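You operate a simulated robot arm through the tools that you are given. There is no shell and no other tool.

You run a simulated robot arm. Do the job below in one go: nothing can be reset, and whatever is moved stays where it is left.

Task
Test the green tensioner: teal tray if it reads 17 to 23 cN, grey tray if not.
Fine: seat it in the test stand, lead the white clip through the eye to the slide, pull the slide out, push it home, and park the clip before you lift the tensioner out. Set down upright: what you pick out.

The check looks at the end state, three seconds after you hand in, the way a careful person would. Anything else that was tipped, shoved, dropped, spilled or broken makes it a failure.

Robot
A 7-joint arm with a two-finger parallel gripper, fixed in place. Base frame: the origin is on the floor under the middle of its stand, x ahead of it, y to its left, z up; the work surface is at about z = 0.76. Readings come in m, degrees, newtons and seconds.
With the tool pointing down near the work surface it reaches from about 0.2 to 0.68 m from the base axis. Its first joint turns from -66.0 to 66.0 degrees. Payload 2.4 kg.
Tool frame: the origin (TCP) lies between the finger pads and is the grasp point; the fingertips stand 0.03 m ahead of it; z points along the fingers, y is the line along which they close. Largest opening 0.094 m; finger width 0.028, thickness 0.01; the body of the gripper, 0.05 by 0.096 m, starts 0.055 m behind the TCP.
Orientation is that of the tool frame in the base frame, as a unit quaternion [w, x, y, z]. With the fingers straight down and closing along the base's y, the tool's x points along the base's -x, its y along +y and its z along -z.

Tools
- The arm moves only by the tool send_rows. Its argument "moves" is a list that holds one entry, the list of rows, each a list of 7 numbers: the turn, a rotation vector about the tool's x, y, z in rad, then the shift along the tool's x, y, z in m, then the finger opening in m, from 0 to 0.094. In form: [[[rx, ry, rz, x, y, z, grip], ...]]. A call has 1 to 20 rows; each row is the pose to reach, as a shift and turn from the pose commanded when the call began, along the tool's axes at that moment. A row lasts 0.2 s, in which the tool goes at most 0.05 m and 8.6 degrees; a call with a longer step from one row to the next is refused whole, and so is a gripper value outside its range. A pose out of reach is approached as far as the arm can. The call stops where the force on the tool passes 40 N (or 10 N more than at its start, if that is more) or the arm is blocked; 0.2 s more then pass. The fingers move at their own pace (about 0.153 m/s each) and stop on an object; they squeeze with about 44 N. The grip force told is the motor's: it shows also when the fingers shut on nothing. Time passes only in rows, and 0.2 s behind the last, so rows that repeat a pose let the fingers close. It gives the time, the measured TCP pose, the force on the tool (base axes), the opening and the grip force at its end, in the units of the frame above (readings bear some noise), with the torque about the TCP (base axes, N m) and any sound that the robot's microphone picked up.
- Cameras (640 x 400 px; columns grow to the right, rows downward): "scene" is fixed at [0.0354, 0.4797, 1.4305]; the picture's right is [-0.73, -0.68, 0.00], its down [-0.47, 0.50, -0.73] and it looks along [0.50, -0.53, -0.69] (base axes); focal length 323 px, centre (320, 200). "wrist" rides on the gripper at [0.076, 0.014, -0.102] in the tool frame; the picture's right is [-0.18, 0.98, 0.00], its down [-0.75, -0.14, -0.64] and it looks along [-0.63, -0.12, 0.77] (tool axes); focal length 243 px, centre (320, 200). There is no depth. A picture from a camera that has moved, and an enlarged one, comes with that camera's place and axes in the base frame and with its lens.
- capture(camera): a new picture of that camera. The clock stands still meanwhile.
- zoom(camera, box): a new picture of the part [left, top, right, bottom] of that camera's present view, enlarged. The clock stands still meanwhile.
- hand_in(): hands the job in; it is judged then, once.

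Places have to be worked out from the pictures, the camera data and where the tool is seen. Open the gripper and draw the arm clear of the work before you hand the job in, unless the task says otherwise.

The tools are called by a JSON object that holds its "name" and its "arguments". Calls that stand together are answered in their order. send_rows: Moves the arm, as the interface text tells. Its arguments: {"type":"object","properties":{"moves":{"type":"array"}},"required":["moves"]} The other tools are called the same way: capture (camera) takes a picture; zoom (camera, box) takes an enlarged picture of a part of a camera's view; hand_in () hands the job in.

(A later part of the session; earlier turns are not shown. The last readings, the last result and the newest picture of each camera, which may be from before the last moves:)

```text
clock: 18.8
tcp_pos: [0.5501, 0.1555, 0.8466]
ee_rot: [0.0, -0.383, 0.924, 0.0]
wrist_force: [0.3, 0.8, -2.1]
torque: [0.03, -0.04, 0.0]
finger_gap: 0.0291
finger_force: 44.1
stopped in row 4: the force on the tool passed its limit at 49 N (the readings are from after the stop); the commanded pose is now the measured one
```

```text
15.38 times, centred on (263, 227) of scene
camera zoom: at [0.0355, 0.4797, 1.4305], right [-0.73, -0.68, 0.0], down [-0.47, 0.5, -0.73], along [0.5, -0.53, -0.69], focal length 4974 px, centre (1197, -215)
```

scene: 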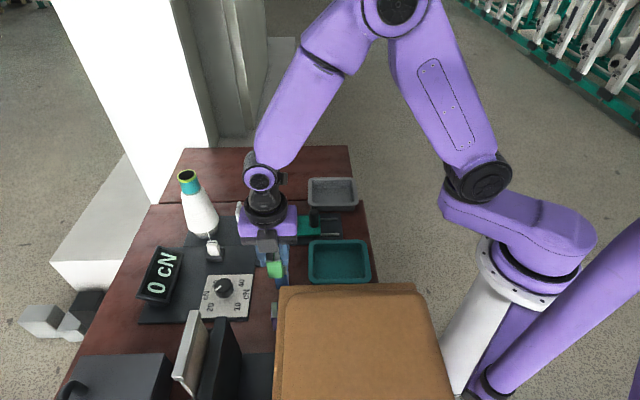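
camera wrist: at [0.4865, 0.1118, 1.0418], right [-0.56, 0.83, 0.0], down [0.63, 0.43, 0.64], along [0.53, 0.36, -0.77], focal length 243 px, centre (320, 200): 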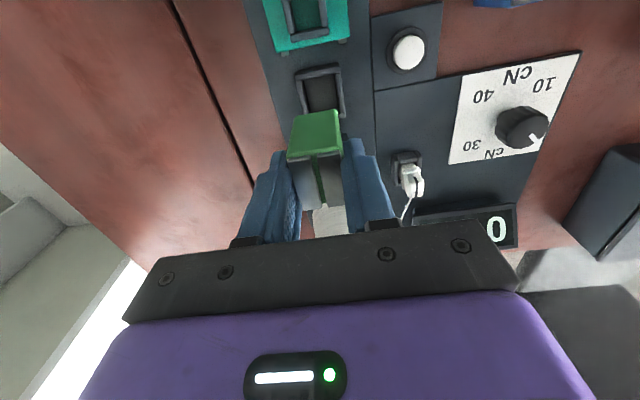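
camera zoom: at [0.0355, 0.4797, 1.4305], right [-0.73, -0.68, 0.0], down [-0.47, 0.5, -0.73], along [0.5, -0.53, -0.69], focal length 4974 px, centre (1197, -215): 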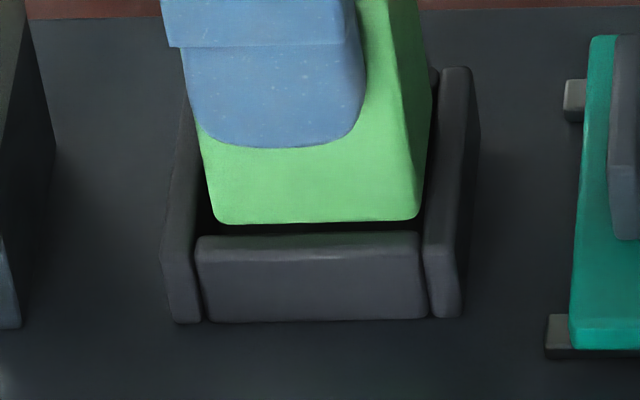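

Seen closely: across the rail the right gap is zero and the left about 2.7 mm, so I shift −1.35 mm in tool y. Along the rail I go back about 0.9 mm toward the eye, then lower gently again.

{"name": "send_rows", "arguments": {"moves": [[[0, 0, 0, -0.0009, -0.00135, 0, 0.015], [0, 0, 0, -0.0009, -0.00135, 0.003, 0.015], [0, 0, 0, -0.0009, -0.00135, 0.006, 0.015], [0, 0, 0, -0.0009, -0.00135, 0.009, 0.015], [0, 0, 0, -0.0009, -0.00135, 0.012, 0.015], [0, 0, 0, -0.0009, -0.00135, 0.012, 0.015]]]}}

{"name": "zoom", "arguments": {"camera": "wrist", "box": [292, 85, 352, 145]}}

{"name": "zoom", "arguments": {"camera": "scene", "box": [248, 214, 278, 240]}}

```text
clock: 20.2
tcp_pos: [0.5531, 0.1552, 0.8346]
ee_rot: [0.0, -0.382, 0.924, 0.001]
wrist_force: [-2.0, -0.3, 2.0]
torque: [0.03, 0.09, -0.03]
finger_gap: 0.029
finger_force: 44.5
```

```text
6.67 times, centred on (322, 115) of wrist
camera zoom: at [0.487, 0.1136, 0.9367], right [-0.56, 0.83, 0.0], down [0.63, 0.43, 0.64], along [0.53, 0.36, -0.77], focal length 1618 px, centre (307, 767)
```

zoom: 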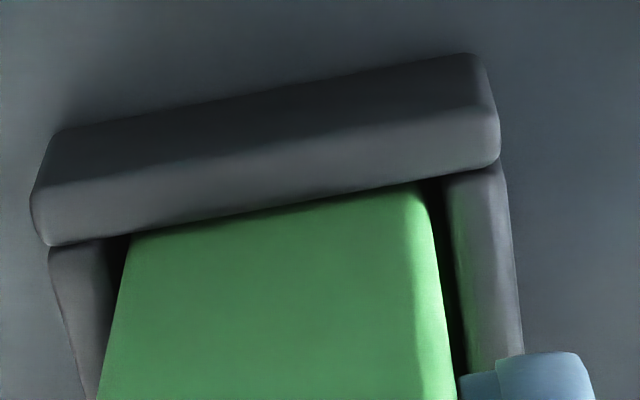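

```text
15.38 times, centred on (263, 227) of scene
camera zoom: at [0.0354, 0.4797, 1.4305], right [-0.73, -0.68, 0.0], down [-0.47, 0.5, -0.73], along [0.5, -0.53, -0.69], focal length 4974 px, centre (1197, -215)
```

zoom: 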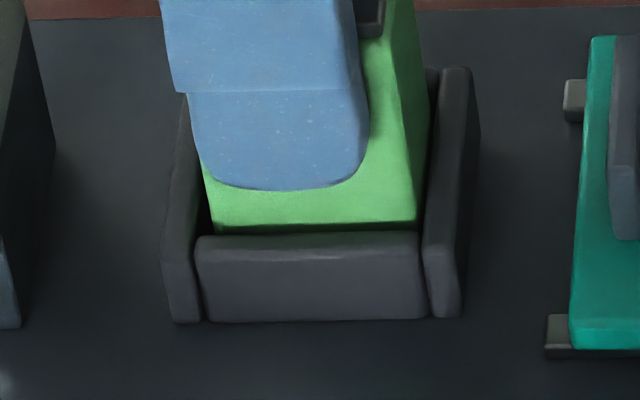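

The block has now dropped inside the frame with gaps on both sides and almost no force. I lower further until it meets the floor.

{"name": "send_rows", "arguments": {"moves": [[[0, 0, 0, 0, 0, 0.003, 0.015], [0, 0, 0, 0, 0, 0.006, 0.015], [0, 0, 0, 0, 0, 0.009, 0.015], [0, 0, 0, 0, 0, 0.012, 0.015], [0, 0, 0, 0, 0, 0.012, 0.015]]]}}

{"name": "zoom", "arguments": {"camera": "wrist", "box": [260, 60, 380, 180]}}

{"name": "zoom", "arguments": {"camera": "scene", "box": [228, 190, 288, 240]}}

```text
clock: 20.9
tcp_pos: [0.5515, 0.156, 0.8327]
ee_rot: [-0.001, -0.383, 0.924, 0.0]
wrist_force: [-5.8, -1.7, 11.2]
torque: [-0.03, 0.23, -0.06]
finger_gap: 0.029
finger_force: 44.3
stopped in row 3: the force on the tool passed its limit at 48 N (the readings are from after the stop); the commanded pose is now the measured one
```

```text
3.33 times, centred on (320, 120) of wrist
camera zoom: at [0.4872, 0.1138, 0.9338], right [-0.56, 0.83, 0.0], down [0.63, 0.43, 0.64], along [0.53, 0.36, -0.77], focal length 809 px, centre (320, 467)
```

zoom: 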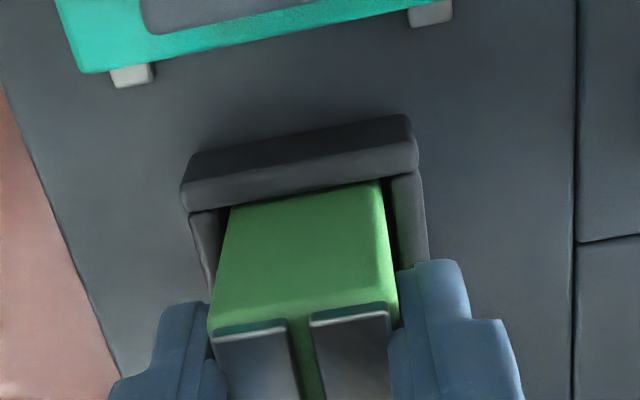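

```text
8.00 times, centred on (258, 215) of scene
camera zoom: at [0.0351, 0.4796, 1.4305], right [-0.73, -0.68, 0.0], down [-0.47, 0.5, -0.73], along [0.5, -0.53, -0.69], focal length 2587 px, centre (816, 80)
```

zoom: 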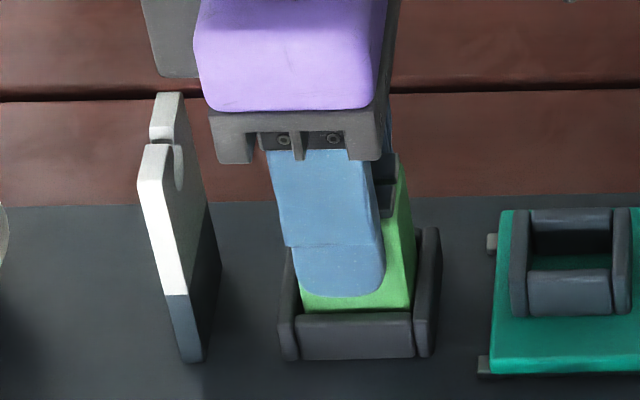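

It now rests at a block bottom of about z 0.772, which fits the nest floor on a 10–12 mm base plate. I open the fingers moderately and check whether it sits level and fully in.

{"name": "send_rows", "arguments": {"moves": [[[0, 0, 0, 0, 0, 0, 0.05], [0, 0, 0, 0, 0, 0, 0.05], [0, 0, 0, 0, 0, -0.02, 0.05], [0, 0, 0, 0, 0, -0.05, 0.05], [0, 0, 0, 0, 0, -0.08, 0.05], [0, 0, 0, 0, 0, -0.08, 0.05]]]}}

{"name": "capture", "arguments": {"camera": "wrist"}}

{"name": "zoom", "arguments": {"camera": "wrist", "box": [260, 40, 380, 160]}}

{"name": "zoom", "arguments": {"camera": "scene", "box": [228, 190, 288, 240]}}

```text
clock: 22.3
tcp_pos: [0.5511, 0.1544, 0.912]
ee_rot: [-0.001, -0.383, 0.924, 0.0]
wrist_force: [0.4, 0.0, 0.5]
torque: [0.03, 0.0, 0.01]
finger_gap: 0.0499
finger_force: 0.1
```

```text
taken
camera wrist: at [0.4864, 0.1129, 1.0137], right [-0.56, 0.83, 0.0], down [0.63, 0.43, 0.64], along [0.53, 0.36, -0.77], focal length 243 px, centre (320, 200)
```

wrist: 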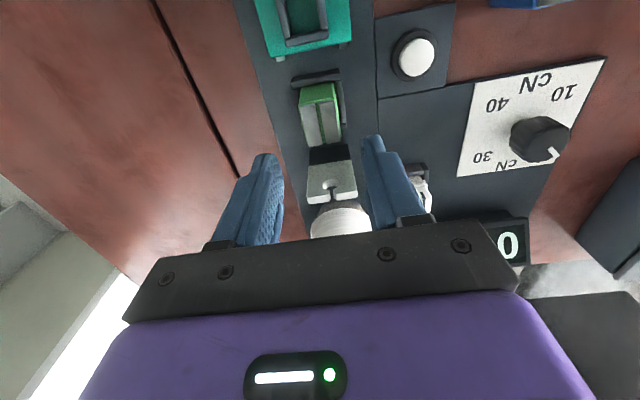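

```text
3.33 times, centred on (320, 100) of wrist
camera zoom: at [0.4864, 0.1129, 1.0137], right [-0.56, 0.83, 0.0], down [0.63, 0.43, 0.64], along [0.53, 0.36, -0.77], focal length 809 px, centre (320, 533)
```

zoom: 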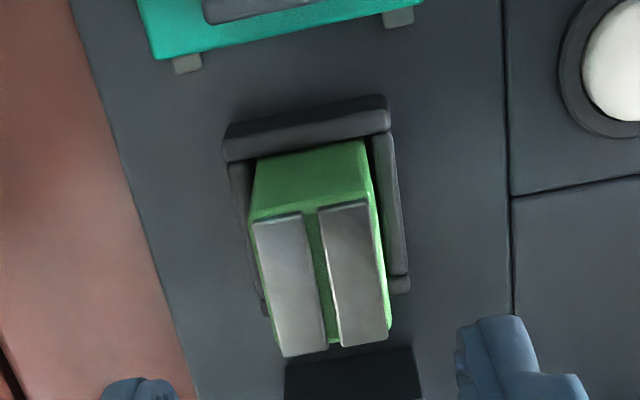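

```text
8.00 times, centred on (258, 215) of scene
camera zoom: at [0.0354, 0.4797, 1.4305], right [-0.73, -0.68, 0.0], down [-0.47, 0.5, -0.73], along [0.5, -0.53, -0.69], focal length 2587 px, centre (816, 80)
```

zoom: 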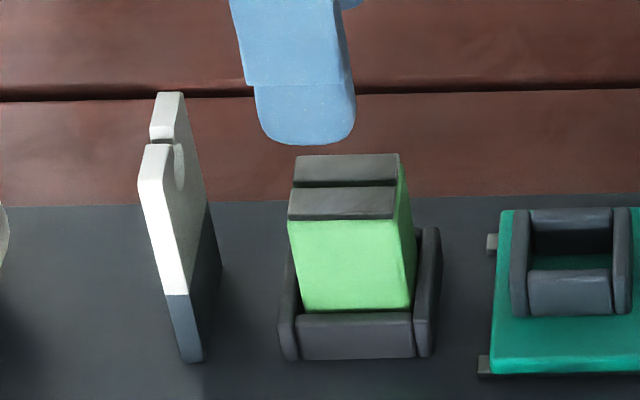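

The tensioner stands level in the nest with its slot pointing at the eye. Next I move over to the clip at a safe height and check alignment there.

{"name": "send_rows", "arguments": {"moves": [[[0, 0, 0, 0, 0, -0.0173, 0.05], [0, 0, 0, -0.0268, 0.0231, -0.0173, 0.05], [0, 0, 0, -0.0535, 0.0461, -0.0173, 0.05], [0, 0, 0, -0.0803, 0.0692, -0.0173, 0.05], [0, 0, 0, -0.1071, 0.0923, -0.0173, 0.05], [0, 0, 0, -0.1071, 0.0923, -0.0173, 0.05]]]}}

{"name": "capture", "arguments": {"camera": "wrist"}}

{"name": "zoom", "arguments": {"camera": "wrist", "box": [270, 60, 370, 160]}}

{"name": "zoom", "arguments": {"camera": "scene", "box": [180, 200, 240, 260]}}

```text
clock: 23.7
tcp_pos: [0.5618, 0.2976, 0.929]
ee_rot: [0.0, -0.383, 0.924, 0.0]
wrist_force: [-0.3, 0.5, 0.0]
torque: [0.0, 0.01, 0.0]
finger_gap: 0.05
finger_force: 0.0
```

```text
taken
camera wrist: at [0.497, 0.255, 1.0312], right [-0.56, 0.83, 0.0], down [0.63, 0.43, 0.64], along [0.53, 0.36, -0.77], focal length 243 px, centre (320, 200)
```

wrist: 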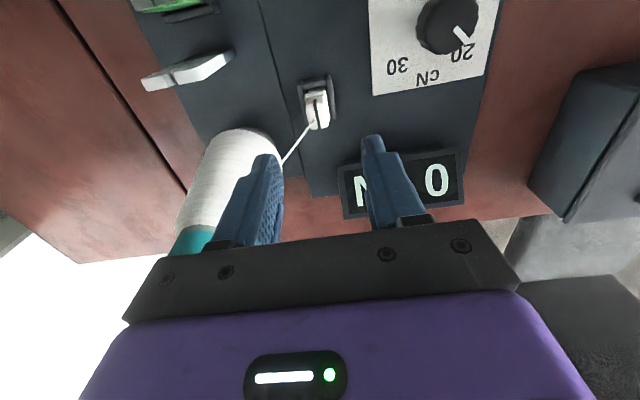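

```text
4.00 times, centred on (320, 110) of wrist
camera zoom: at [0.497, 0.255, 1.0312], right [-0.56, 0.83, 0.0], down [0.63, 0.43, 0.64], along [0.53, 0.36, -0.77], focal length 970 px, centre (320, 560)
```

zoom: 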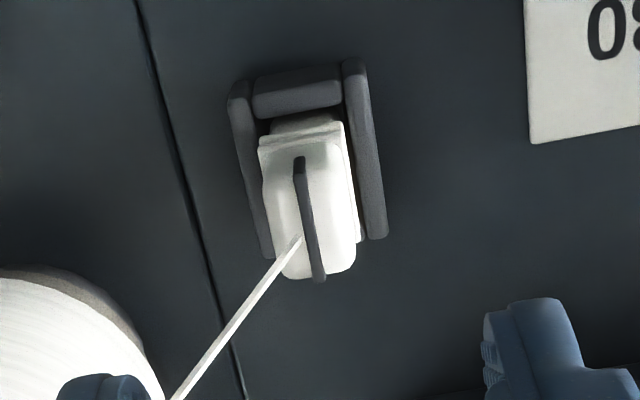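

```text
6.67 times, centred on (210, 230) of scene
camera zoom: at [0.0354, 0.4797, 1.4305], right [-0.73, -0.68, 0.0], down [-0.47, 0.5, -0.73], along [0.5, -0.53, -0.69], focal length 2156 px, centre (1053, 0)
```

zoom: 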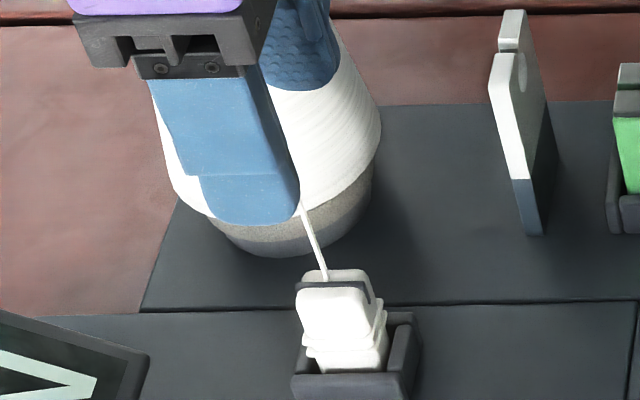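

The clip head is about 18 mm wide, with its top at z≈0.827 and its centre 1.7 mm to tool −y. I correct and lower around it with the fingers still open.

{"name": "send_rows", "arguments": {"moves": [[[0, 0, 0, 0, -0.0017, 0.03, 0.05], [0, 0, 0, 0, -0.0017, 0.06, 0.05], [0, 0, 0, 0, -0.0017, 0.085, 0.05], [0, 0, 0, 0, -0.0017, 0.098, 0.05], [0, 0, 0, 0, -0.0017, 0.098, 0.05]]]}}

{"name": "zoom", "arguments": {"camera": "wrist", "box": [240, 90, 400, 250]}}

{"name": "zoom", "arguments": {"camera": "scene", "box": [180, 200, 240, 260]}}

```text
clock: 24.9
tcp_pos: [0.5639, 0.2972, 0.8303]
ee_rot: [0.0, -0.382, 0.924, -0.001]
wrist_force: [0.1, 0.1, 0.4]
torque: [-0.04, -0.03, 0.02]
finger_gap: 0.0499
finger_force: 0.0
```

```text
2.50 times, centred on (320, 170) of wrist
camera zoom: at [0.499, 0.2542, 0.9323], right [-0.56, 0.83, 0.0], down [0.63, 0.43, 0.64], along [0.53, 0.36, -0.77], focal length 606 px, centre (320, 275)
```

zoom: 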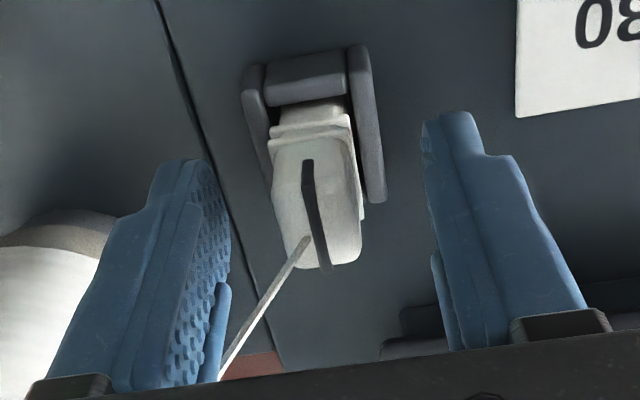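

```text
6.67 times, centred on (210, 230) of scene
camera zoom: at [0.0354, 0.4797, 1.4305], right [-0.73, -0.68, 0.0], down [-0.47, 0.5, -0.73], along [0.5, -0.53, -0.69], focal length 2156 px, centre (1053, 0)
```

zoom: 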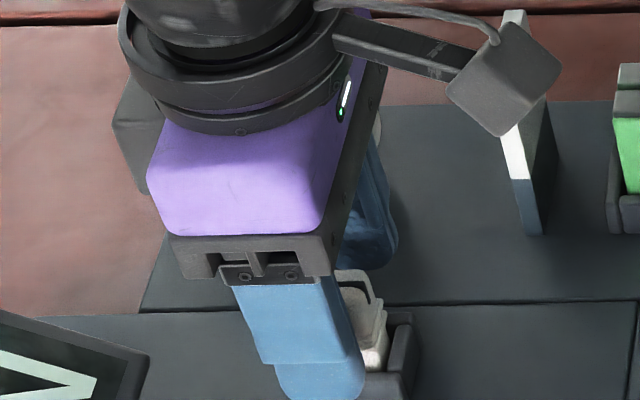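

From the scene view the finger looks a few millimetres off along the rail direction, so I zoom in closer on the clip before closing.

{"name": "zoom", "arguments": {"camera": "wrist", "box": [290, 105, 350, 205]}}

{"name": "zoom", "arguments": {"camera": "scene", "box": [195, 235, 230, 270]}}

```text
4.00 times, centred on (320, 155) of wrist
camera zoom: at [0.499, 0.2542, 0.9323], right [-0.56, 0.83, 0.0], down [0.63, 0.43, 0.64], along [0.53, 0.36, -0.77], focal length 970 px, centre (320, 380)
```

zoom: 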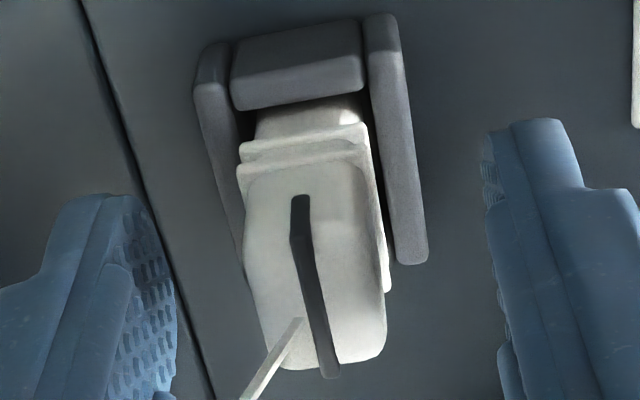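

```text
11.43 times, centred on (212, 252) of scene
camera zoom: at [0.0354, 0.4797, 1.4305], right [-0.73, -0.68, 0.0], down [-0.47, 0.5, -0.73], along [0.5, -0.53, -0.69], focal length 3695 px, centre (1549, -400)
```

zoom: 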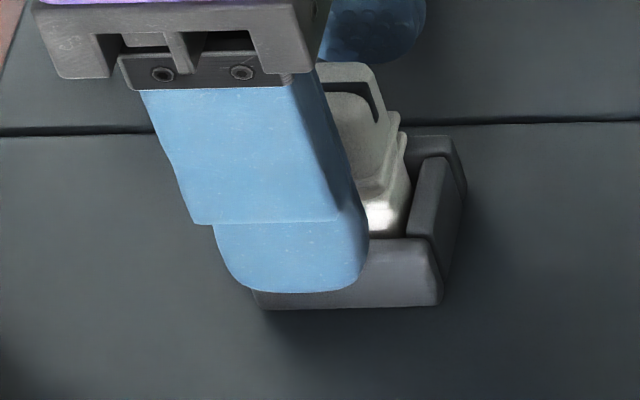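

The clip head centre is about 2.4 mm toward tool +x. I shift by that and close on the head.

{"name": "send_rows", "arguments": {"moves": [[[0, 0, 0, 0.0024, 0.0002, 0, 0.05], [0, 0, 0, 0.0024, 0.0002, 0, 0.03], [0, 0, 0, 0.0024, 0.0002, 0, 0.008], [0, 0, 0, 0.0024, 0.0002, 0, 0.008], [0, 0, 0, 0.0024, 0.0002, 0, 0.008]]]}}

{"name": "zoom", "arguments": {"camera": "wrist", "box": [240, 90, 400, 250]}}

{"name": "zoom", "arguments": {"camera": "scene", "box": [180, 210, 240, 270]}}

```text
clock: 26.1
tcp_pos: [0.5623, 0.294, 0.8314]
ee_rot: [0.001, -0.383, 0.924, 0.0]
wrist_force: [1.6, -0.5, 0.0]
torque: [-0.08, -0.07, -0.03]
finger_gap: 0.0166
finger_force: 43.7
```

```text
2.50 times, centred on (320, 170) of wrist
camera zoom: at [0.4975, 0.2524, 0.9323], right [-0.56, 0.83, 0.0], down [0.63, 0.43, 0.64], along [0.53, 0.36, -0.77], focal length 606 px, centre (320, 275)
```

zoom: 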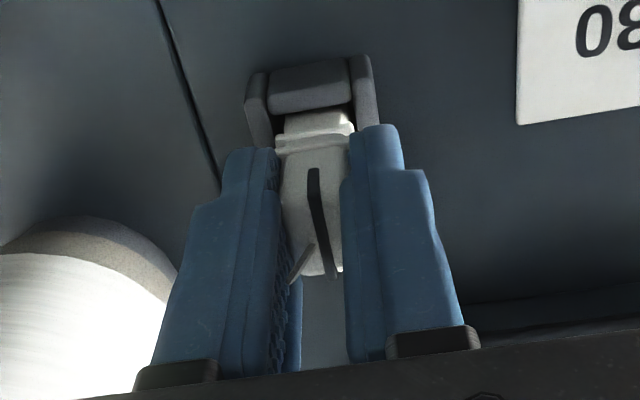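

```text
6.67 times, centred on (210, 240) of scene
camera zoom: at [0.0355, 0.4797, 1.4305], right [-0.73, -0.68, 0.0], down [-0.47, 0.5, -0.73], along [0.5, -0.53, -0.69], focal length 2156 px, centre (1053, -67)
```

zoom: 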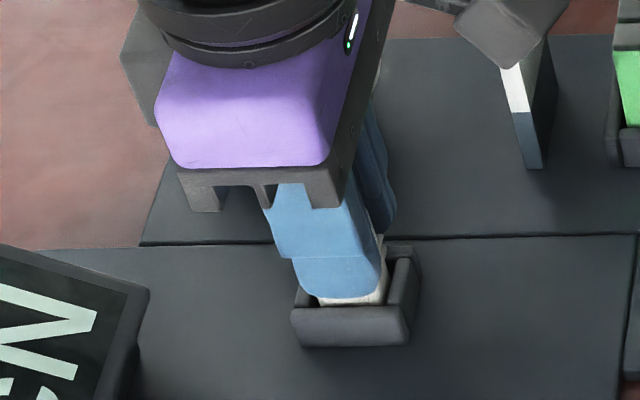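

Holding the clip (gap 16.6 mm); the parked pose is TCP ≈(0.5614,0.2942,0.832). I lift it clear of the eye height, move sideways onto the rail axis between cone and eye, and check the yarn.

{"name": "send_rows", "arguments": {"moves": [[[0, 0, 0, 0, 0, -0.01, 0.008], [0, 0, 0, 0, 0, -0.03, 0.008], [0, 0, 0, 0, 0, -0.055, 0.008], [0, 0, 0, 0, 0, -0.08, 0.008], [0, 0, 0, 0, 0, -0.106, 0.008], [0, 0, 0, 0.0037, -0.0227, -0.106, 0.008], [0, 0, 0, 0.0075, -0.0454, -0.106, 0.008], [0, 0, 0, 0.0112, -0.068, -0.106, 0.008], [0, 0, 0, 0.0149, -0.0907, -0.106, 0.008], [0, 0, 0, 0.0149, -0.0907, -0.106, 0.008]]]}}

{"name": "zoom", "arguments": {"camera": "scene", "box": [170, 150, 310, 270]}}

{"name": "capture", "arguments": {"camera": "wrist"}}

```text
clock: 28.3
tcp_pos: [0.6163, 0.2196, 0.9355]
ee_rot: [-0.001, -0.383, 0.924, 0.0]
wrist_force: [0.1, 0.9, 0.2]
torque: [0.0, -0.01, -0.02]
finger_gap: 0.0165
finger_force: 43.8
```

```text
3.33 times, centred on (240, 210) of scene
camera zoom: at [0.0355, 0.4797, 1.4305], right [-0.73, -0.68, 0.0], down [-0.47, 0.5, -0.73], along [0.5, -0.53, -0.69], focal length 1078 px, centre (587, 167)
```

zoom: 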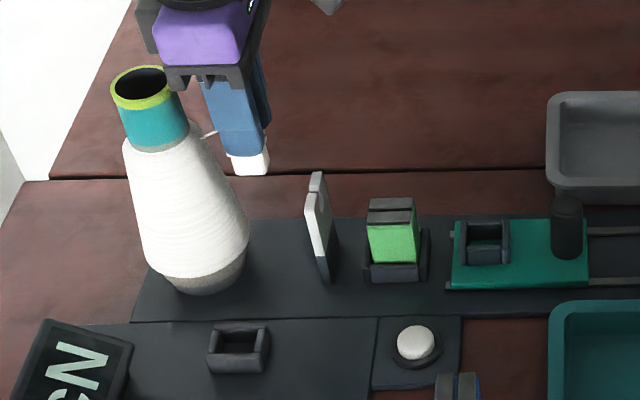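

```text
taken
camera wrist: at [0.5512, 0.178, 1.0374], right [-0.57, 0.82, 0.0], down [0.63, 0.43, 0.64], along [0.53, 0.36, -0.77], focal length 243 px, centre (320, 200)
```

wrist: 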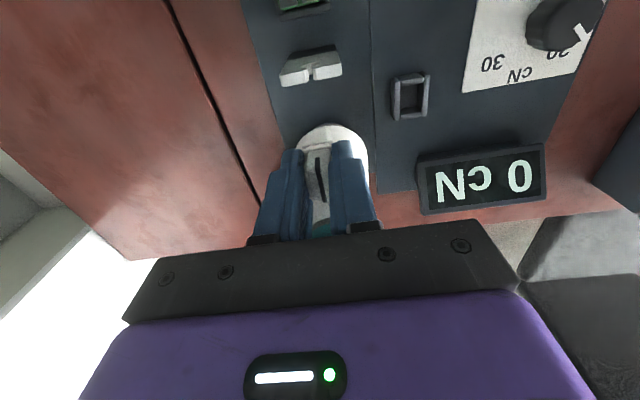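

The yarn runs from the upper cone to the clip. I measure the eye slot against the clip before crossing it.

{"name": "zoom", "arguments": {"camera": "wrist", "box": [260, 30, 380, 220]}}

{"name": "zoom", "arguments": {"camera": "wrist", "box": [280, 35, 350, 95]}}

{"name": "zoom", "arguments": {"camera": "scene", "box": [190, 165, 260, 225]}}

```text
2.11 times, centred on (320, 125) of wrist
camera zoom: at [0.5512, 0.178, 1.0374], right [-0.57, 0.82, 0.0], down [0.63, 0.43, 0.64], along [0.53, 0.36, -0.77], focal length 511 px, centre (320, 358)
```

zoom: 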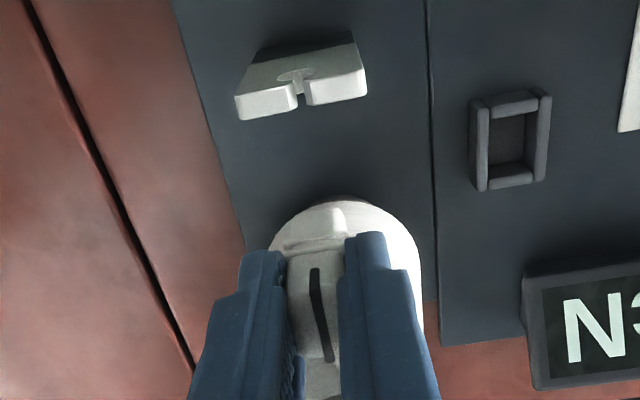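

```text
6.67 times, centred on (315, 65) of wrist
camera zoom: at [0.5512, 0.178, 1.0374], right [-0.57, 0.82, 0.0], down [0.63, 0.43, 0.64], along [0.53, 0.36, -0.77], focal length 1618 px, centre (353, 1100)
```

zoom: 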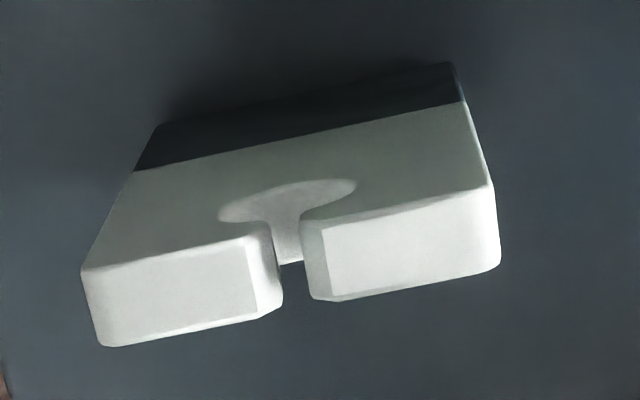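

```text
6.67 times, centred on (225, 195) of scene
camera zoom: at [0.0355, 0.4797, 1.4305], right [-0.73, -0.68, 0.0], down [-0.47, 0.5, -0.73], along [0.5, -0.53, -0.69], focal length 2156 px, centre (953, 233)
```

zoom: 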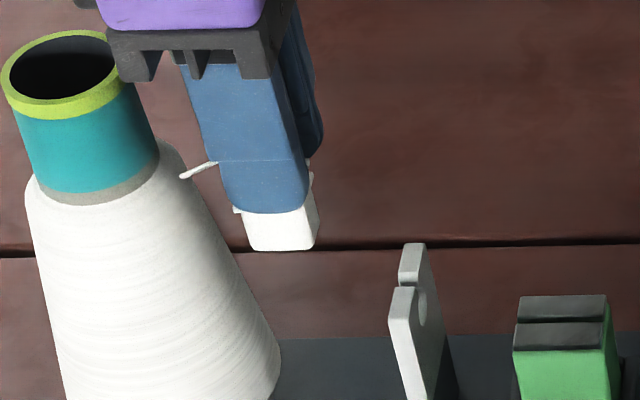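

The eye is a keyhole slot open at the top, about 4 mm wide, and lies within about 1 mm of the clip's travel line. I carry the clip low over the eye along the rail axis to above the slide's receptacle.

{"name": "send_rows", "arguments": {"moves": [[[0, 0, 0, 0, -0.0008, 0.008, 0.008], [0, 0, 0, 0.02, -0.0008, 0.008, 0.008], [0, 0, 0, 0.04, -0.0008, 0.008, 0.008], [0, 0, 0, 0.06, -0.0008, 0.008, 0.008], [0, 0, 0, 0.085, -0.0008, 0.008, 0.008], [0, 0, 0, 0.11, -0.0008, 0.008, 0.008], [0, 0, 0, 0.135, -0.0008, 0.008, 0.008], [0, 0, 0, 0.163, -0.0008, 0.008, 0.008], [0, 0, 0, 0.163, -0.0008, 0.008, 0.008]]]}}

{"name": "zoom", "arguments": {"camera": "scene", "box": [170, 150, 340, 270]}}

{"name": "capture", "arguments": {"camera": "wrist"}}

{"name": "zoom", "arguments": {"camera": "wrist", "box": [250, 50, 390, 210]}}

```text
clock: 30.3
tcp_pos: [0.5014, 0.1028, 0.9282]
ee_rot: [0.0, -0.383, 0.924, -0.001]
wrist_force: [0.3, 0.6, -0.7]
torque: [-0.03, 0.02, -0.02]
finger_gap: 0.0165
finger_force: 43.4
```

```text
3.33 times, centred on (255, 210) of scene
camera zoom: at [0.0354, 0.4797, 1.4305], right [-0.73, -0.68, 0.0], down [-0.47, 0.5, -0.73], along [0.5, -0.53, -0.69], focal length 1078 px, centre (537, 167)
```

zoom: 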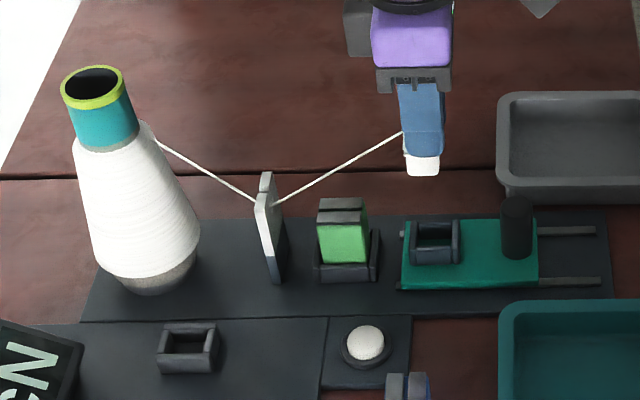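

```text
taken
camera wrist: at [0.4367, 0.0604, 1.0298], right [-0.57, 0.82, 0.0], down [0.63, 0.43, 0.64], along [0.53, 0.36, -0.77], focal length 243 px, centre (320, 200)
```

wrist: 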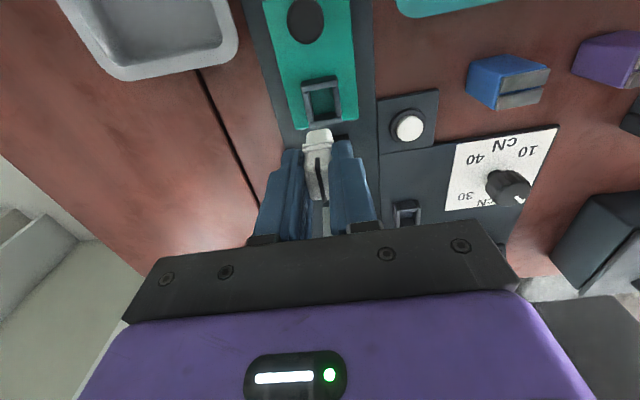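

```text
2.50 times, centred on (320, 130) of wrist
camera zoom: at [0.4367, 0.0604, 1.0298], right [-0.57, 0.82, 0.0], down [0.63, 0.43, 0.64], along [0.53, 0.36, -0.77], focal length 606 px, centre (320, 375)
```

zoom: 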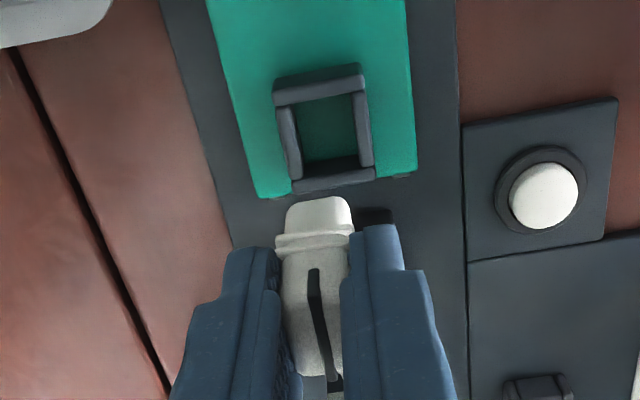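

The scene view now clearly shows the yarn going cone → eye → clip. I zoom in to align the clip base with the receptacle on the slide.

{"name": "zoom", "arguments": {"camera": "wrist", "box": [285, 60, 355, 150]}}

{"name": "zoom", "arguments": {"camera": "scene", "box": [260, 180, 330, 240]}}

```text
4.44 times, centred on (320, 105) of wrist
camera zoom: at [0.4367, 0.0604, 1.0298], right [-0.57, 0.82, 0.0], down [0.63, 0.43, 0.64], along [0.53, 0.36, -0.77], focal length 1078 px, centre (320, 622)
```

zoom: 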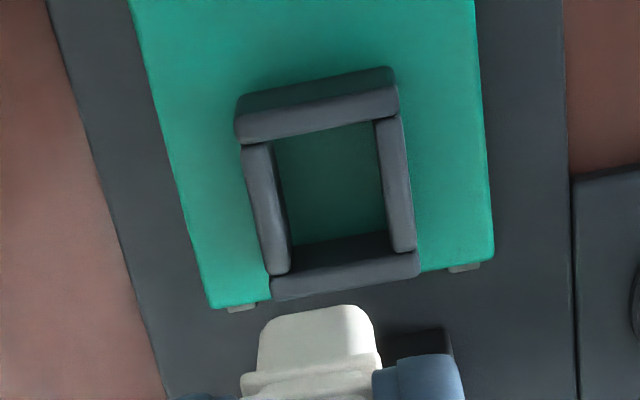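

```text
6.67 times, centred on (295, 210) of scene
camera zoom: at [0.0354, 0.4797, 1.4305], right [-0.73, -0.68, 0.0], down [-0.47, 0.5, -0.73], along [0.5, -0.53, -0.69], focal length 2156 px, centre (487, 133)
```

zoom: 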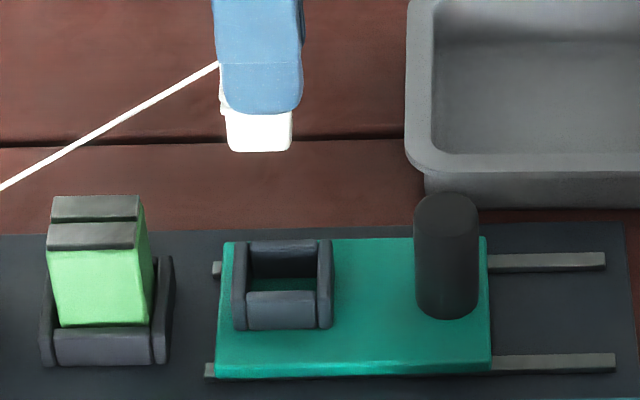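

The receptacle opening is about 27×22 mm and the clip base about 23×18 mm; the base must go about 4.5 mm to tool +x and 2 mm to +y. I shift and lower to just above the receptacle.

{"name": "send_rows", "arguments": {"moves": [[[0, 0, 0, 0.0045, 0.002, 0.015, 0.008], [0, 0, 0, 0.0045, 0.002, 0.035, 0.008], [0, 0, 0, 0.0045, 0.002, 0.055, 0.008], [0, 0, 0, 0.0045, 0.002, 0.055, 0.008]]]}}

{"name": "zoom", "arguments": {"camera": "wrist", "box": [285, 70, 355, 150]}}

{"name": "zoom", "arguments": {"camera": "scene", "box": [260, 190, 320, 240]}}

```text
clock: 31.3
tcp_pos: [0.4976, 0.1028, 0.873]
ee_rot: [0.0, -0.382, 0.924, 0.0]
wrist_force: [-0.1, -0.1, 0.1]
torque: [0.01, 0.02, -0.01]
finger_gap: 0.0163
finger_force: 43.9
```

```text
5.00 times, centred on (320, 110) of wrist
camera zoom: at [0.4321, 0.0605, 0.9745], right [-0.56, 0.83, 0.0], down [0.63, 0.43, 0.64], along [0.53, 0.36, -0.77], focal length 1213 px, centre (320, 650)
```

zoom: 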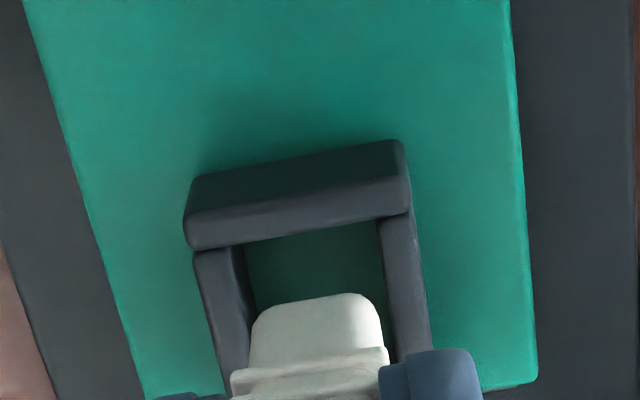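

```text
8.00 times, centred on (290, 215) of scene
camera zoom: at [0.0354, 0.4797, 1.4305], right [-0.73, -0.68, 0.0], down [-0.47, 0.5, -0.73], along [0.5, -0.53, -0.69], focal length 2587 px, centre (560, 80)
```

zoom: 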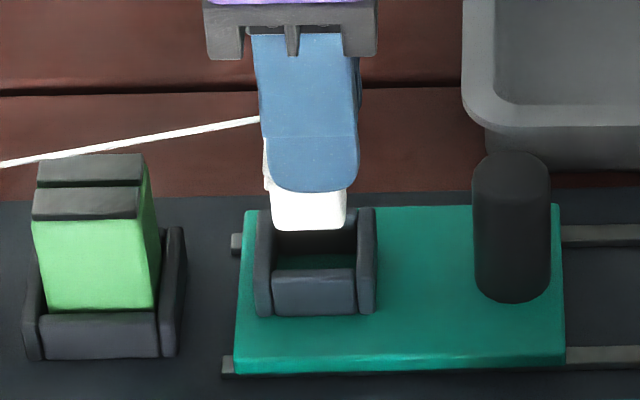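

The clip base sits over the opening, needing about 1 mm more to tool +x. I lower it into the receptacle gently.

{"name": "send_rows", "arguments": {"moves": [[[0, 0, 0, 0.001, 0, 0.005, 0.008], [0, 0, 0, 0.001, 0, 0.011, 0.008], [0, 0, 0, 0.001, 0, 0.017, 0.008], [0, 0, 0, 0.001, 0, 0.022, 0.008], [0, 0, 0, 0.001, 0, 0.026, 0.008], [0, 0, 0, 0.001, 0, 0.026, 0.008]]]}}

{"name": "zoom", "arguments": {"camera": "wrist", "box": [265, 70, 375, 210]}}

{"name": "zoom", "arguments": {"camera": "scene", "box": [250, 190, 320, 240]}}

```text
clock: 32.7
tcp_pos: [0.4954, 0.1019, 0.8476]
ee_rot: [0.0, -0.383, 0.924, 0.0]
wrist_force: [0.3, 0.5, -0.3]
torque: [0.03, 0.03, 0.02]
finger_gap: 0.0167
finger_force: 43.6
```

```text
2.86 times, centred on (320, 140) of wrist
camera zoom: at [0.4307, 0.0589, 0.9493], right [-0.56, 0.83, 0.0], down [0.63, 0.43, 0.64], along [0.53, 0.36, -0.77], focal length 693 px, centre (320, 371)
```

zoom: 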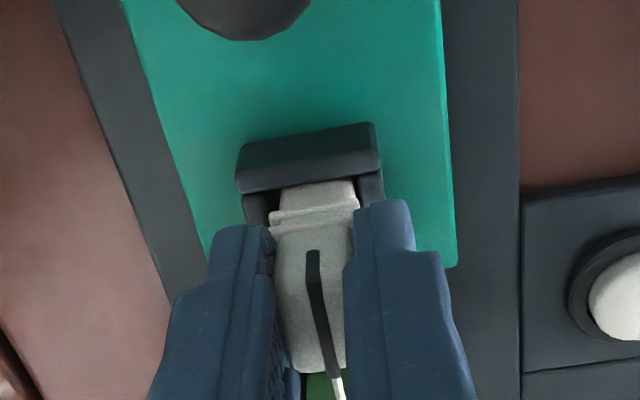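

```text
8.00 times, centred on (285, 215) of scene
camera zoom: at [0.0354, 0.4797, 1.4305], right [-0.73, -0.68, 0.0], down [-0.47, 0.5, -0.73], along [0.5, -0.53, -0.69], focal length 2587 px, centre (600, 80)
```

zoom: 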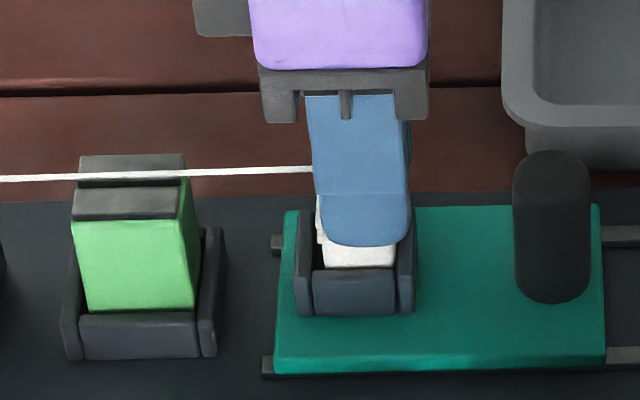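

The clip is inside the receptacle walls with no contact force yet, and the yarn runs right along the tensioner's slot. I continue down to the floor.

{"name": "send_rows", "arguments": {"moves": [[[0, 0, 0, 0, 0, 0.002, 0.008], [0, 0, 0, 0, 0, 0.004, 0.008], [0, 0, 0, 0, 0, 0.006, 0.008], [0, 0, 0, 0, 0, 0.008, 0.008], [0, 0, 0, 0, 0, 0.01, 0.008]]]}}

{"name": "zoom", "arguments": {"camera": "scene", "box": [250, 190, 320, 240]}}

```text
clock: 33.9
tcp_pos: [0.4954, 0.1006, 0.8378]
ee_rot: [0.001, -0.383, 0.924, 0.0]
wrist_force: [0.2, 0.4, 2.3]
torque: [-0.03, 0.02, 0.0]
finger_gap: 0.0165
finger_force: 43.7
```

```text
8.00 times, centred on (285, 215) of scene
camera zoom: at [0.035, 0.4797, 1.4305], right [-0.73, -0.68, 0.0], down [-0.47, 0.5, -0.73], along [0.5, -0.53, -0.69], focal length 2587 px, centre (600, 80)
```

zoom: 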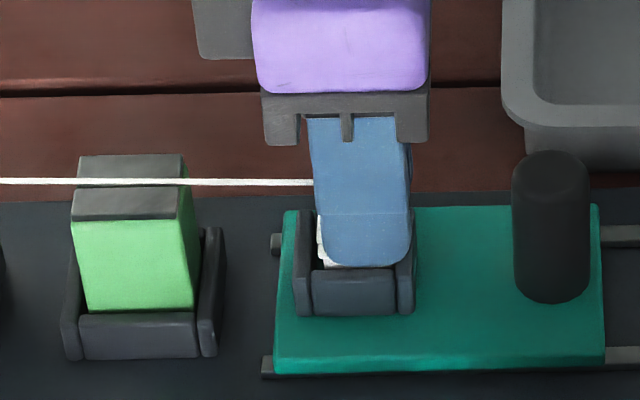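

Just about touching (2 N). I lower in 1 mm steps a little further to find the floor.

{"name": "send_rows", "arguments": {"moves": [[[0, 0, 0, 0, 0, 0.001, 0.008], [0, 0, 0, 0, 0, 0.002, 0.008], [0, 0, 0, 0, 0, 0.003, 0.008], [0, 0, 0, 0, 0, 0.003, 0.008]]]}}

{"name": "zoom", "arguments": {"camera": "wrist", "box": [265, 70, 375, 210]}}

```text
clock: 34.5
tcp_pos: [0.4968, 0.1005, 0.8397]
ee_rot: [0.002, -0.383, 0.924, -0.001]
wrist_force: [-6.8, -0.5, 32.9]
torque: [0.06, 0.48, 0.03]
finger_gap: 0.0168
finger_force: 44.0
stopped in row 2: the force on the tool passed its limit at 46 N (the readings are from after the stop); the commanded pose is now the measured one
```

```text
2.86 times, centred on (320, 140) of wrist
camera zoom: at [0.4318, 0.0593, 0.9405], right [-0.56, 0.83, 0.0], down [0.63, 0.43, 0.65], along [0.53, 0.36, -0.76], focal length 693 px, centre (320, 371)
```

zoom: 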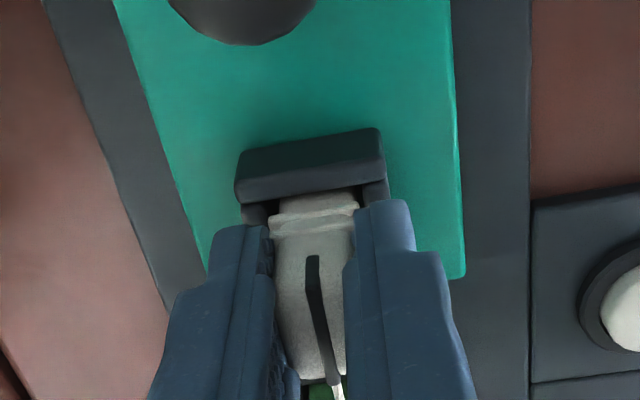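

It rests on the receptacle floor. I open the fingers a little and rise straight up.

{"name": "send_rows", "arguments": {"moves": [[[0, 0, 0, 0, 0, -0.001, 0.036], [0, 0, 0, 0, 0, -0.001, 0.036], [0, 0, 0, 0, 0, -0.02, 0.036], [0, 0, 0, 0, 0, -0.05, 0.036], [0, 0, 0, 0, 0, -0.08, 0.036], [0, 0, 0, 0, 0, -0.08, 0.036]]]}}

{"name": "capture", "arguments": {"camera": "wrist"}}

{"name": "zoom", "arguments": {"camera": "wrist", "box": [265, 40, 375, 180]}}

{"name": "zoom", "arguments": {"camera": "scene", "box": [180, 170, 350, 270]}}

```text
clock: 35.9
tcp_pos: [0.4969, 0.0999, 0.9171]
ee_rot: [0.001, -0.383, 0.924, 0.0]
wrist_force: [-0.4, -0.3, -0.4]
torque: [0.0, -0.03, 0.03]
finger_gap: 0.036
finger_force: 0.0
```

```text
taken
camera wrist: at [0.431, 0.0583, 1.0187], right [-0.56, 0.83, 0.0], down [0.63, 0.43, 0.64], along [0.53, 0.36, -0.77], focal length 243 px, centre (320, 200)
```

wrist: 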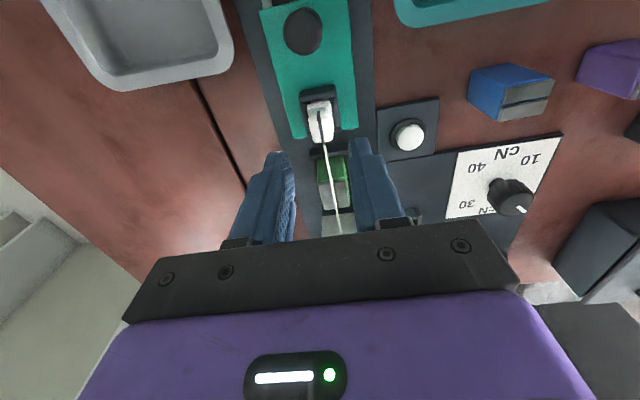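

```text
2.86 times, centred on (320, 110) of wrist
camera zoom: at [0.431, 0.0583, 1.0187], right [-0.56, 0.83, 0.0], down [0.63, 0.43, 0.64], along [0.53, 0.36, -0.77], focal length 693 px, centre (320, 457)
```

zoom: 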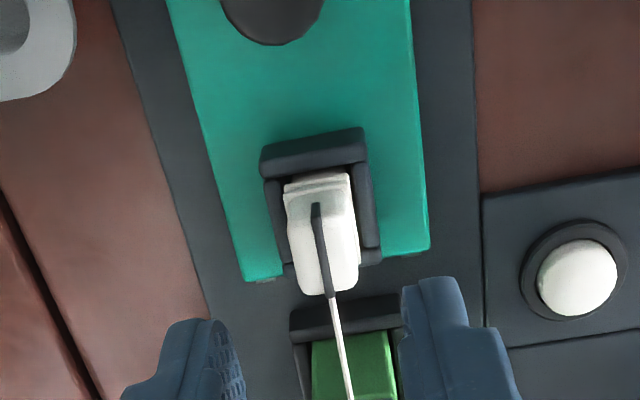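

```text
3.76 times, centred on (265, 220) of scene
camera zoom: at [0.0354, 0.4797, 1.4305], right [-0.73, -0.68, 0.0], down [-0.47, 0.5, -0.73], along [0.5, -0.53, -0.69], focal length 1217 px, centre (527, 125)
```

zoom: 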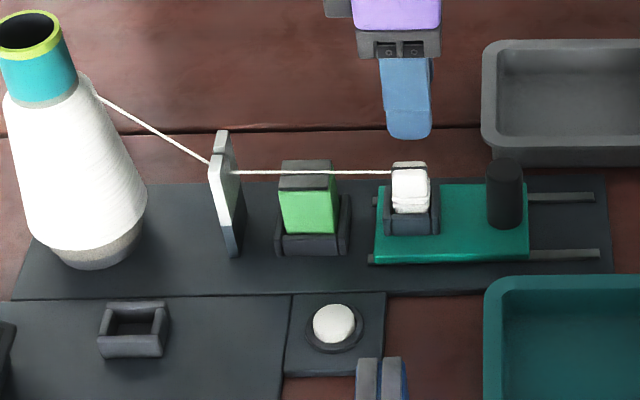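

The clip stands in the slide and the yarn runs cone → eye → tensioner slot → clip. Now the slide knob: I judge it about 62 mm further along tool +x on the rail axis, so I hover over it and check.

{"name": "send_rows", "arguments": {"moves": [[[0, 0, 0, 0.02, 0, 0, 0.05], [0, 0, 0, 0.04, 0, 0, 0.05], [0, 0, 0, 0.0617, -0.0005, 0, 0.05], [0, 0, 0, 0.0617, -0.0005, 0, 0.05]]]}}

{"name": "capture", "arguments": {"camera": "wrist"}}

{"name": "zoom", "arguments": {"camera": "wrist", "box": [265, 40, 375, 180]}}

{"name": "zoom", "arguments": {"camera": "scene", "box": [260, 160, 360, 260]}}

```text
clock: 36.9
tcp_pos: [0.4537, 0.0576, 0.9171]
ee_rot: [0.002, -0.383, 0.924, 0.0]
wrist_force: [0.0, -0.9, -0.7]
torque: [0.0, 0.0, 0.0]
finger_gap: 0.0503
finger_force: 0.1
```

```text
taken
camera wrist: at [0.3885, 0.0154, 1.0186], right [-0.56, 0.83, 0.0], down [0.63, 0.43, 0.64], along [0.53, 0.36, -0.77], focal length 243 px, centre (320, 200)
```

wrist: 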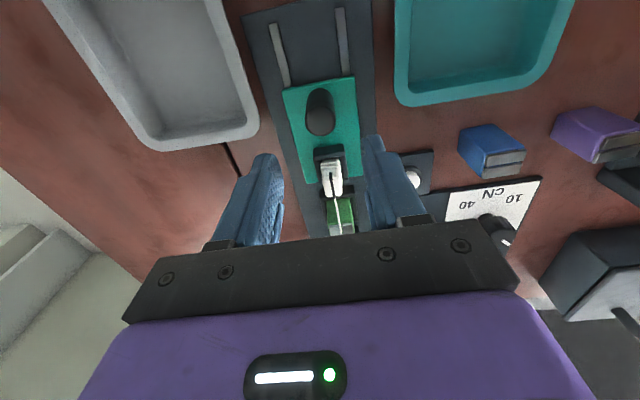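

```text
2.86 times, centred on (320, 110) of wrist
camera zoom: at [0.3885, 0.0154, 1.0186], right [-0.56, 0.83, 0.0], down [0.63, 0.43, 0.64], along [0.53, 0.36, -0.77], focal length 693 px, centre (320, 457)
```

zoom: 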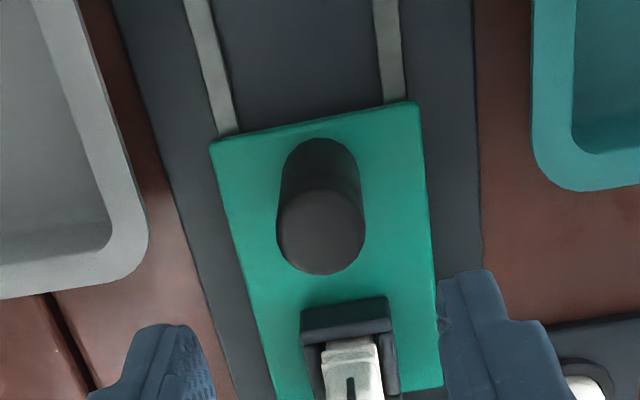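

```text
4.00 times, centred on (310, 210) of scene
camera zoom: at [0.0354, 0.4797, 1.4305], right [-0.73, -0.68, 0.0], down [-0.47, 0.5, -0.73], along [0.5, -0.53, -0.69], focal length 1293 px, centre (360, 160)
```

zoom: 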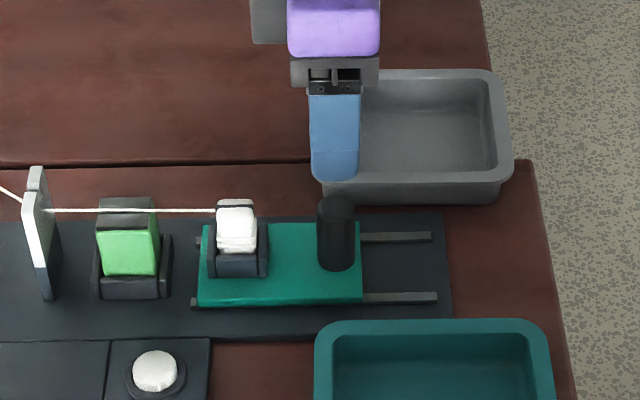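

The knob (about 23 mm across, top z≈0.83) is directly below within a millimetre. I lower around it and close.

{"name": "send_rows", "arguments": {"moves": [[[0, 0, 0, 0.0008, 0.0007, 0.03, 0.05], [0, 0, 0, 0.0008, 0.0007, 0.06, 0.05], [0, 0, 0, 0.0008, 0.0007, 0.085, 0.05], [0, 0, 0, 0.0008, 0.0007, 0.095, 0.05], [0, 0, 0, 0.0008, 0.0007, 0.095, 0.03], [0, 0, 0, 0.0008, 0.0007, 0.095, 0.012], [0, 0, 0, 0.0008, 0.0007, 0.095, 0.012], [0, 0, 0, 0.0008, 0.0007, 0.095, 0.012]]]}}

{"name": "capture", "arguments": {"camera": "wrist"}}

{"name": "capture", "arguments": {"camera": "scene"}}

```text
clock: 38.7
tcp_pos: [0.4531, 0.0574, 0.8227]
ee_rot: [0.003, -0.382, 0.924, 0.0]
wrist_force: [10.8, -10.3, -16.3]
torque: [0.11, -0.31, -0.07]
finger_gap: 0.0252
finger_force: 45.5
```

```text
taken
camera wrist: at [0.3877, 0.0151, 0.9239], right [-0.56, 0.83, 0.0], down [0.63, 0.43, 0.65], along [0.53, 0.36, -0.76], focal length 243 px, centre (320, 200)
```

wrist: 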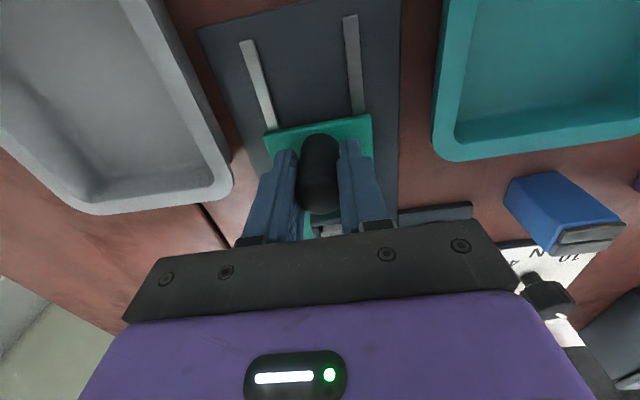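

```text
taken
```

scene: 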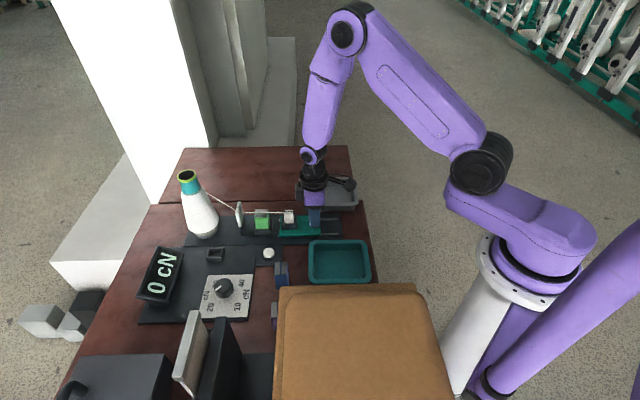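

The knob is gripped (gap 25 mm) with a small side force, which I relieve by about 1 mm. I pull the slide out about 25 mm along the rail and look at the display.

{"name": "send_rows", "arguments": {"moves": [[[0, 0, 0, 0, -0.001, 0, 0.012], [0, 0, 0, 0.003, -0.001, 0, 0.012], [0, 0, 0, 0.007, -0.001, 0, 0.012], [0, 0, 0, 0.012, -0.001, 0, 0.012], [0, 0, 0, 0.017, -0.001, 0, 0.012], [0, 0, 0, 0.021, -0.001, 0, 0.012], [0, 0, 0, 0.025, -0.001, 0, 0.012]]]}}

{"name": "capture", "arguments": {"camera": "scene"}}

{"name": "zoom", "arguments": {"camera": "scene", "box": [130, 180, 350, 320]}}

```text
clock: 40.3
tcp_pos: [0.4364, 0.0391, 0.8223]
ee_rot: [0.002, -0.383, 0.924, -0.001]
wrist_force: [-1.8, 2.4, 36.7]
torque: [-0.35, 0.68, 0.14]
finger_gap: 0.0251
finger_force: 45.6
```

```text
taken
```

scene: 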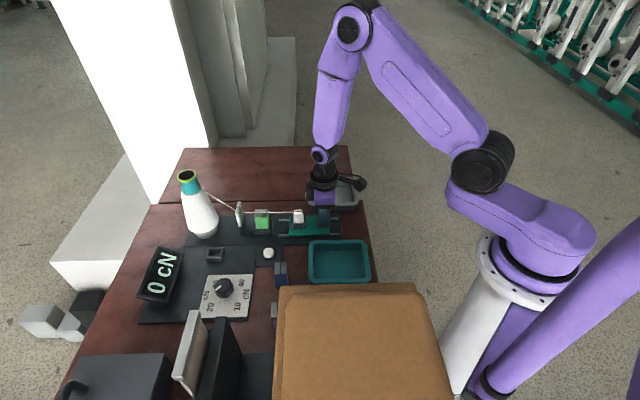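

```text
2.86 times, centred on (240, 250) of scene
camera zoom: at [0.0349, 0.4797, 1.4305], right [-0.73, -0.68, 0.0], down [-0.47, 0.5, -0.73], along [0.5, -0.53, -0.69], focal length 924 px, centre (549, 57)
```

zoom: 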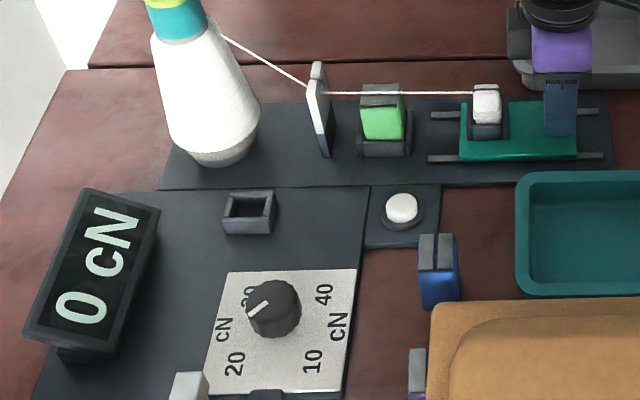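

The slide is half out, the yarn is taut through the tensioner, and the display still reads 0. The vertical force has risen to 37 N, so I ease up slightly and continue pulling.

{"name": "send_rows", "arguments": {"moves": [[[0, 0, 0, 0, 0, -0.001, 0.012], [0, 0, 0, 0, 0, -0.0015, 0.012]]]}}

```text
clock: 40.9
tcp_pos: [0.4341, 0.0378, 0.822]
ee_rot: [0.0, -0.382, 0.924, 0.001]
wrist_force: [4.5, -4.0, -26.4]
torque: [0.65, -0.94, 0.1]
finger_gap: 0.0252
finger_force: 44.4
```

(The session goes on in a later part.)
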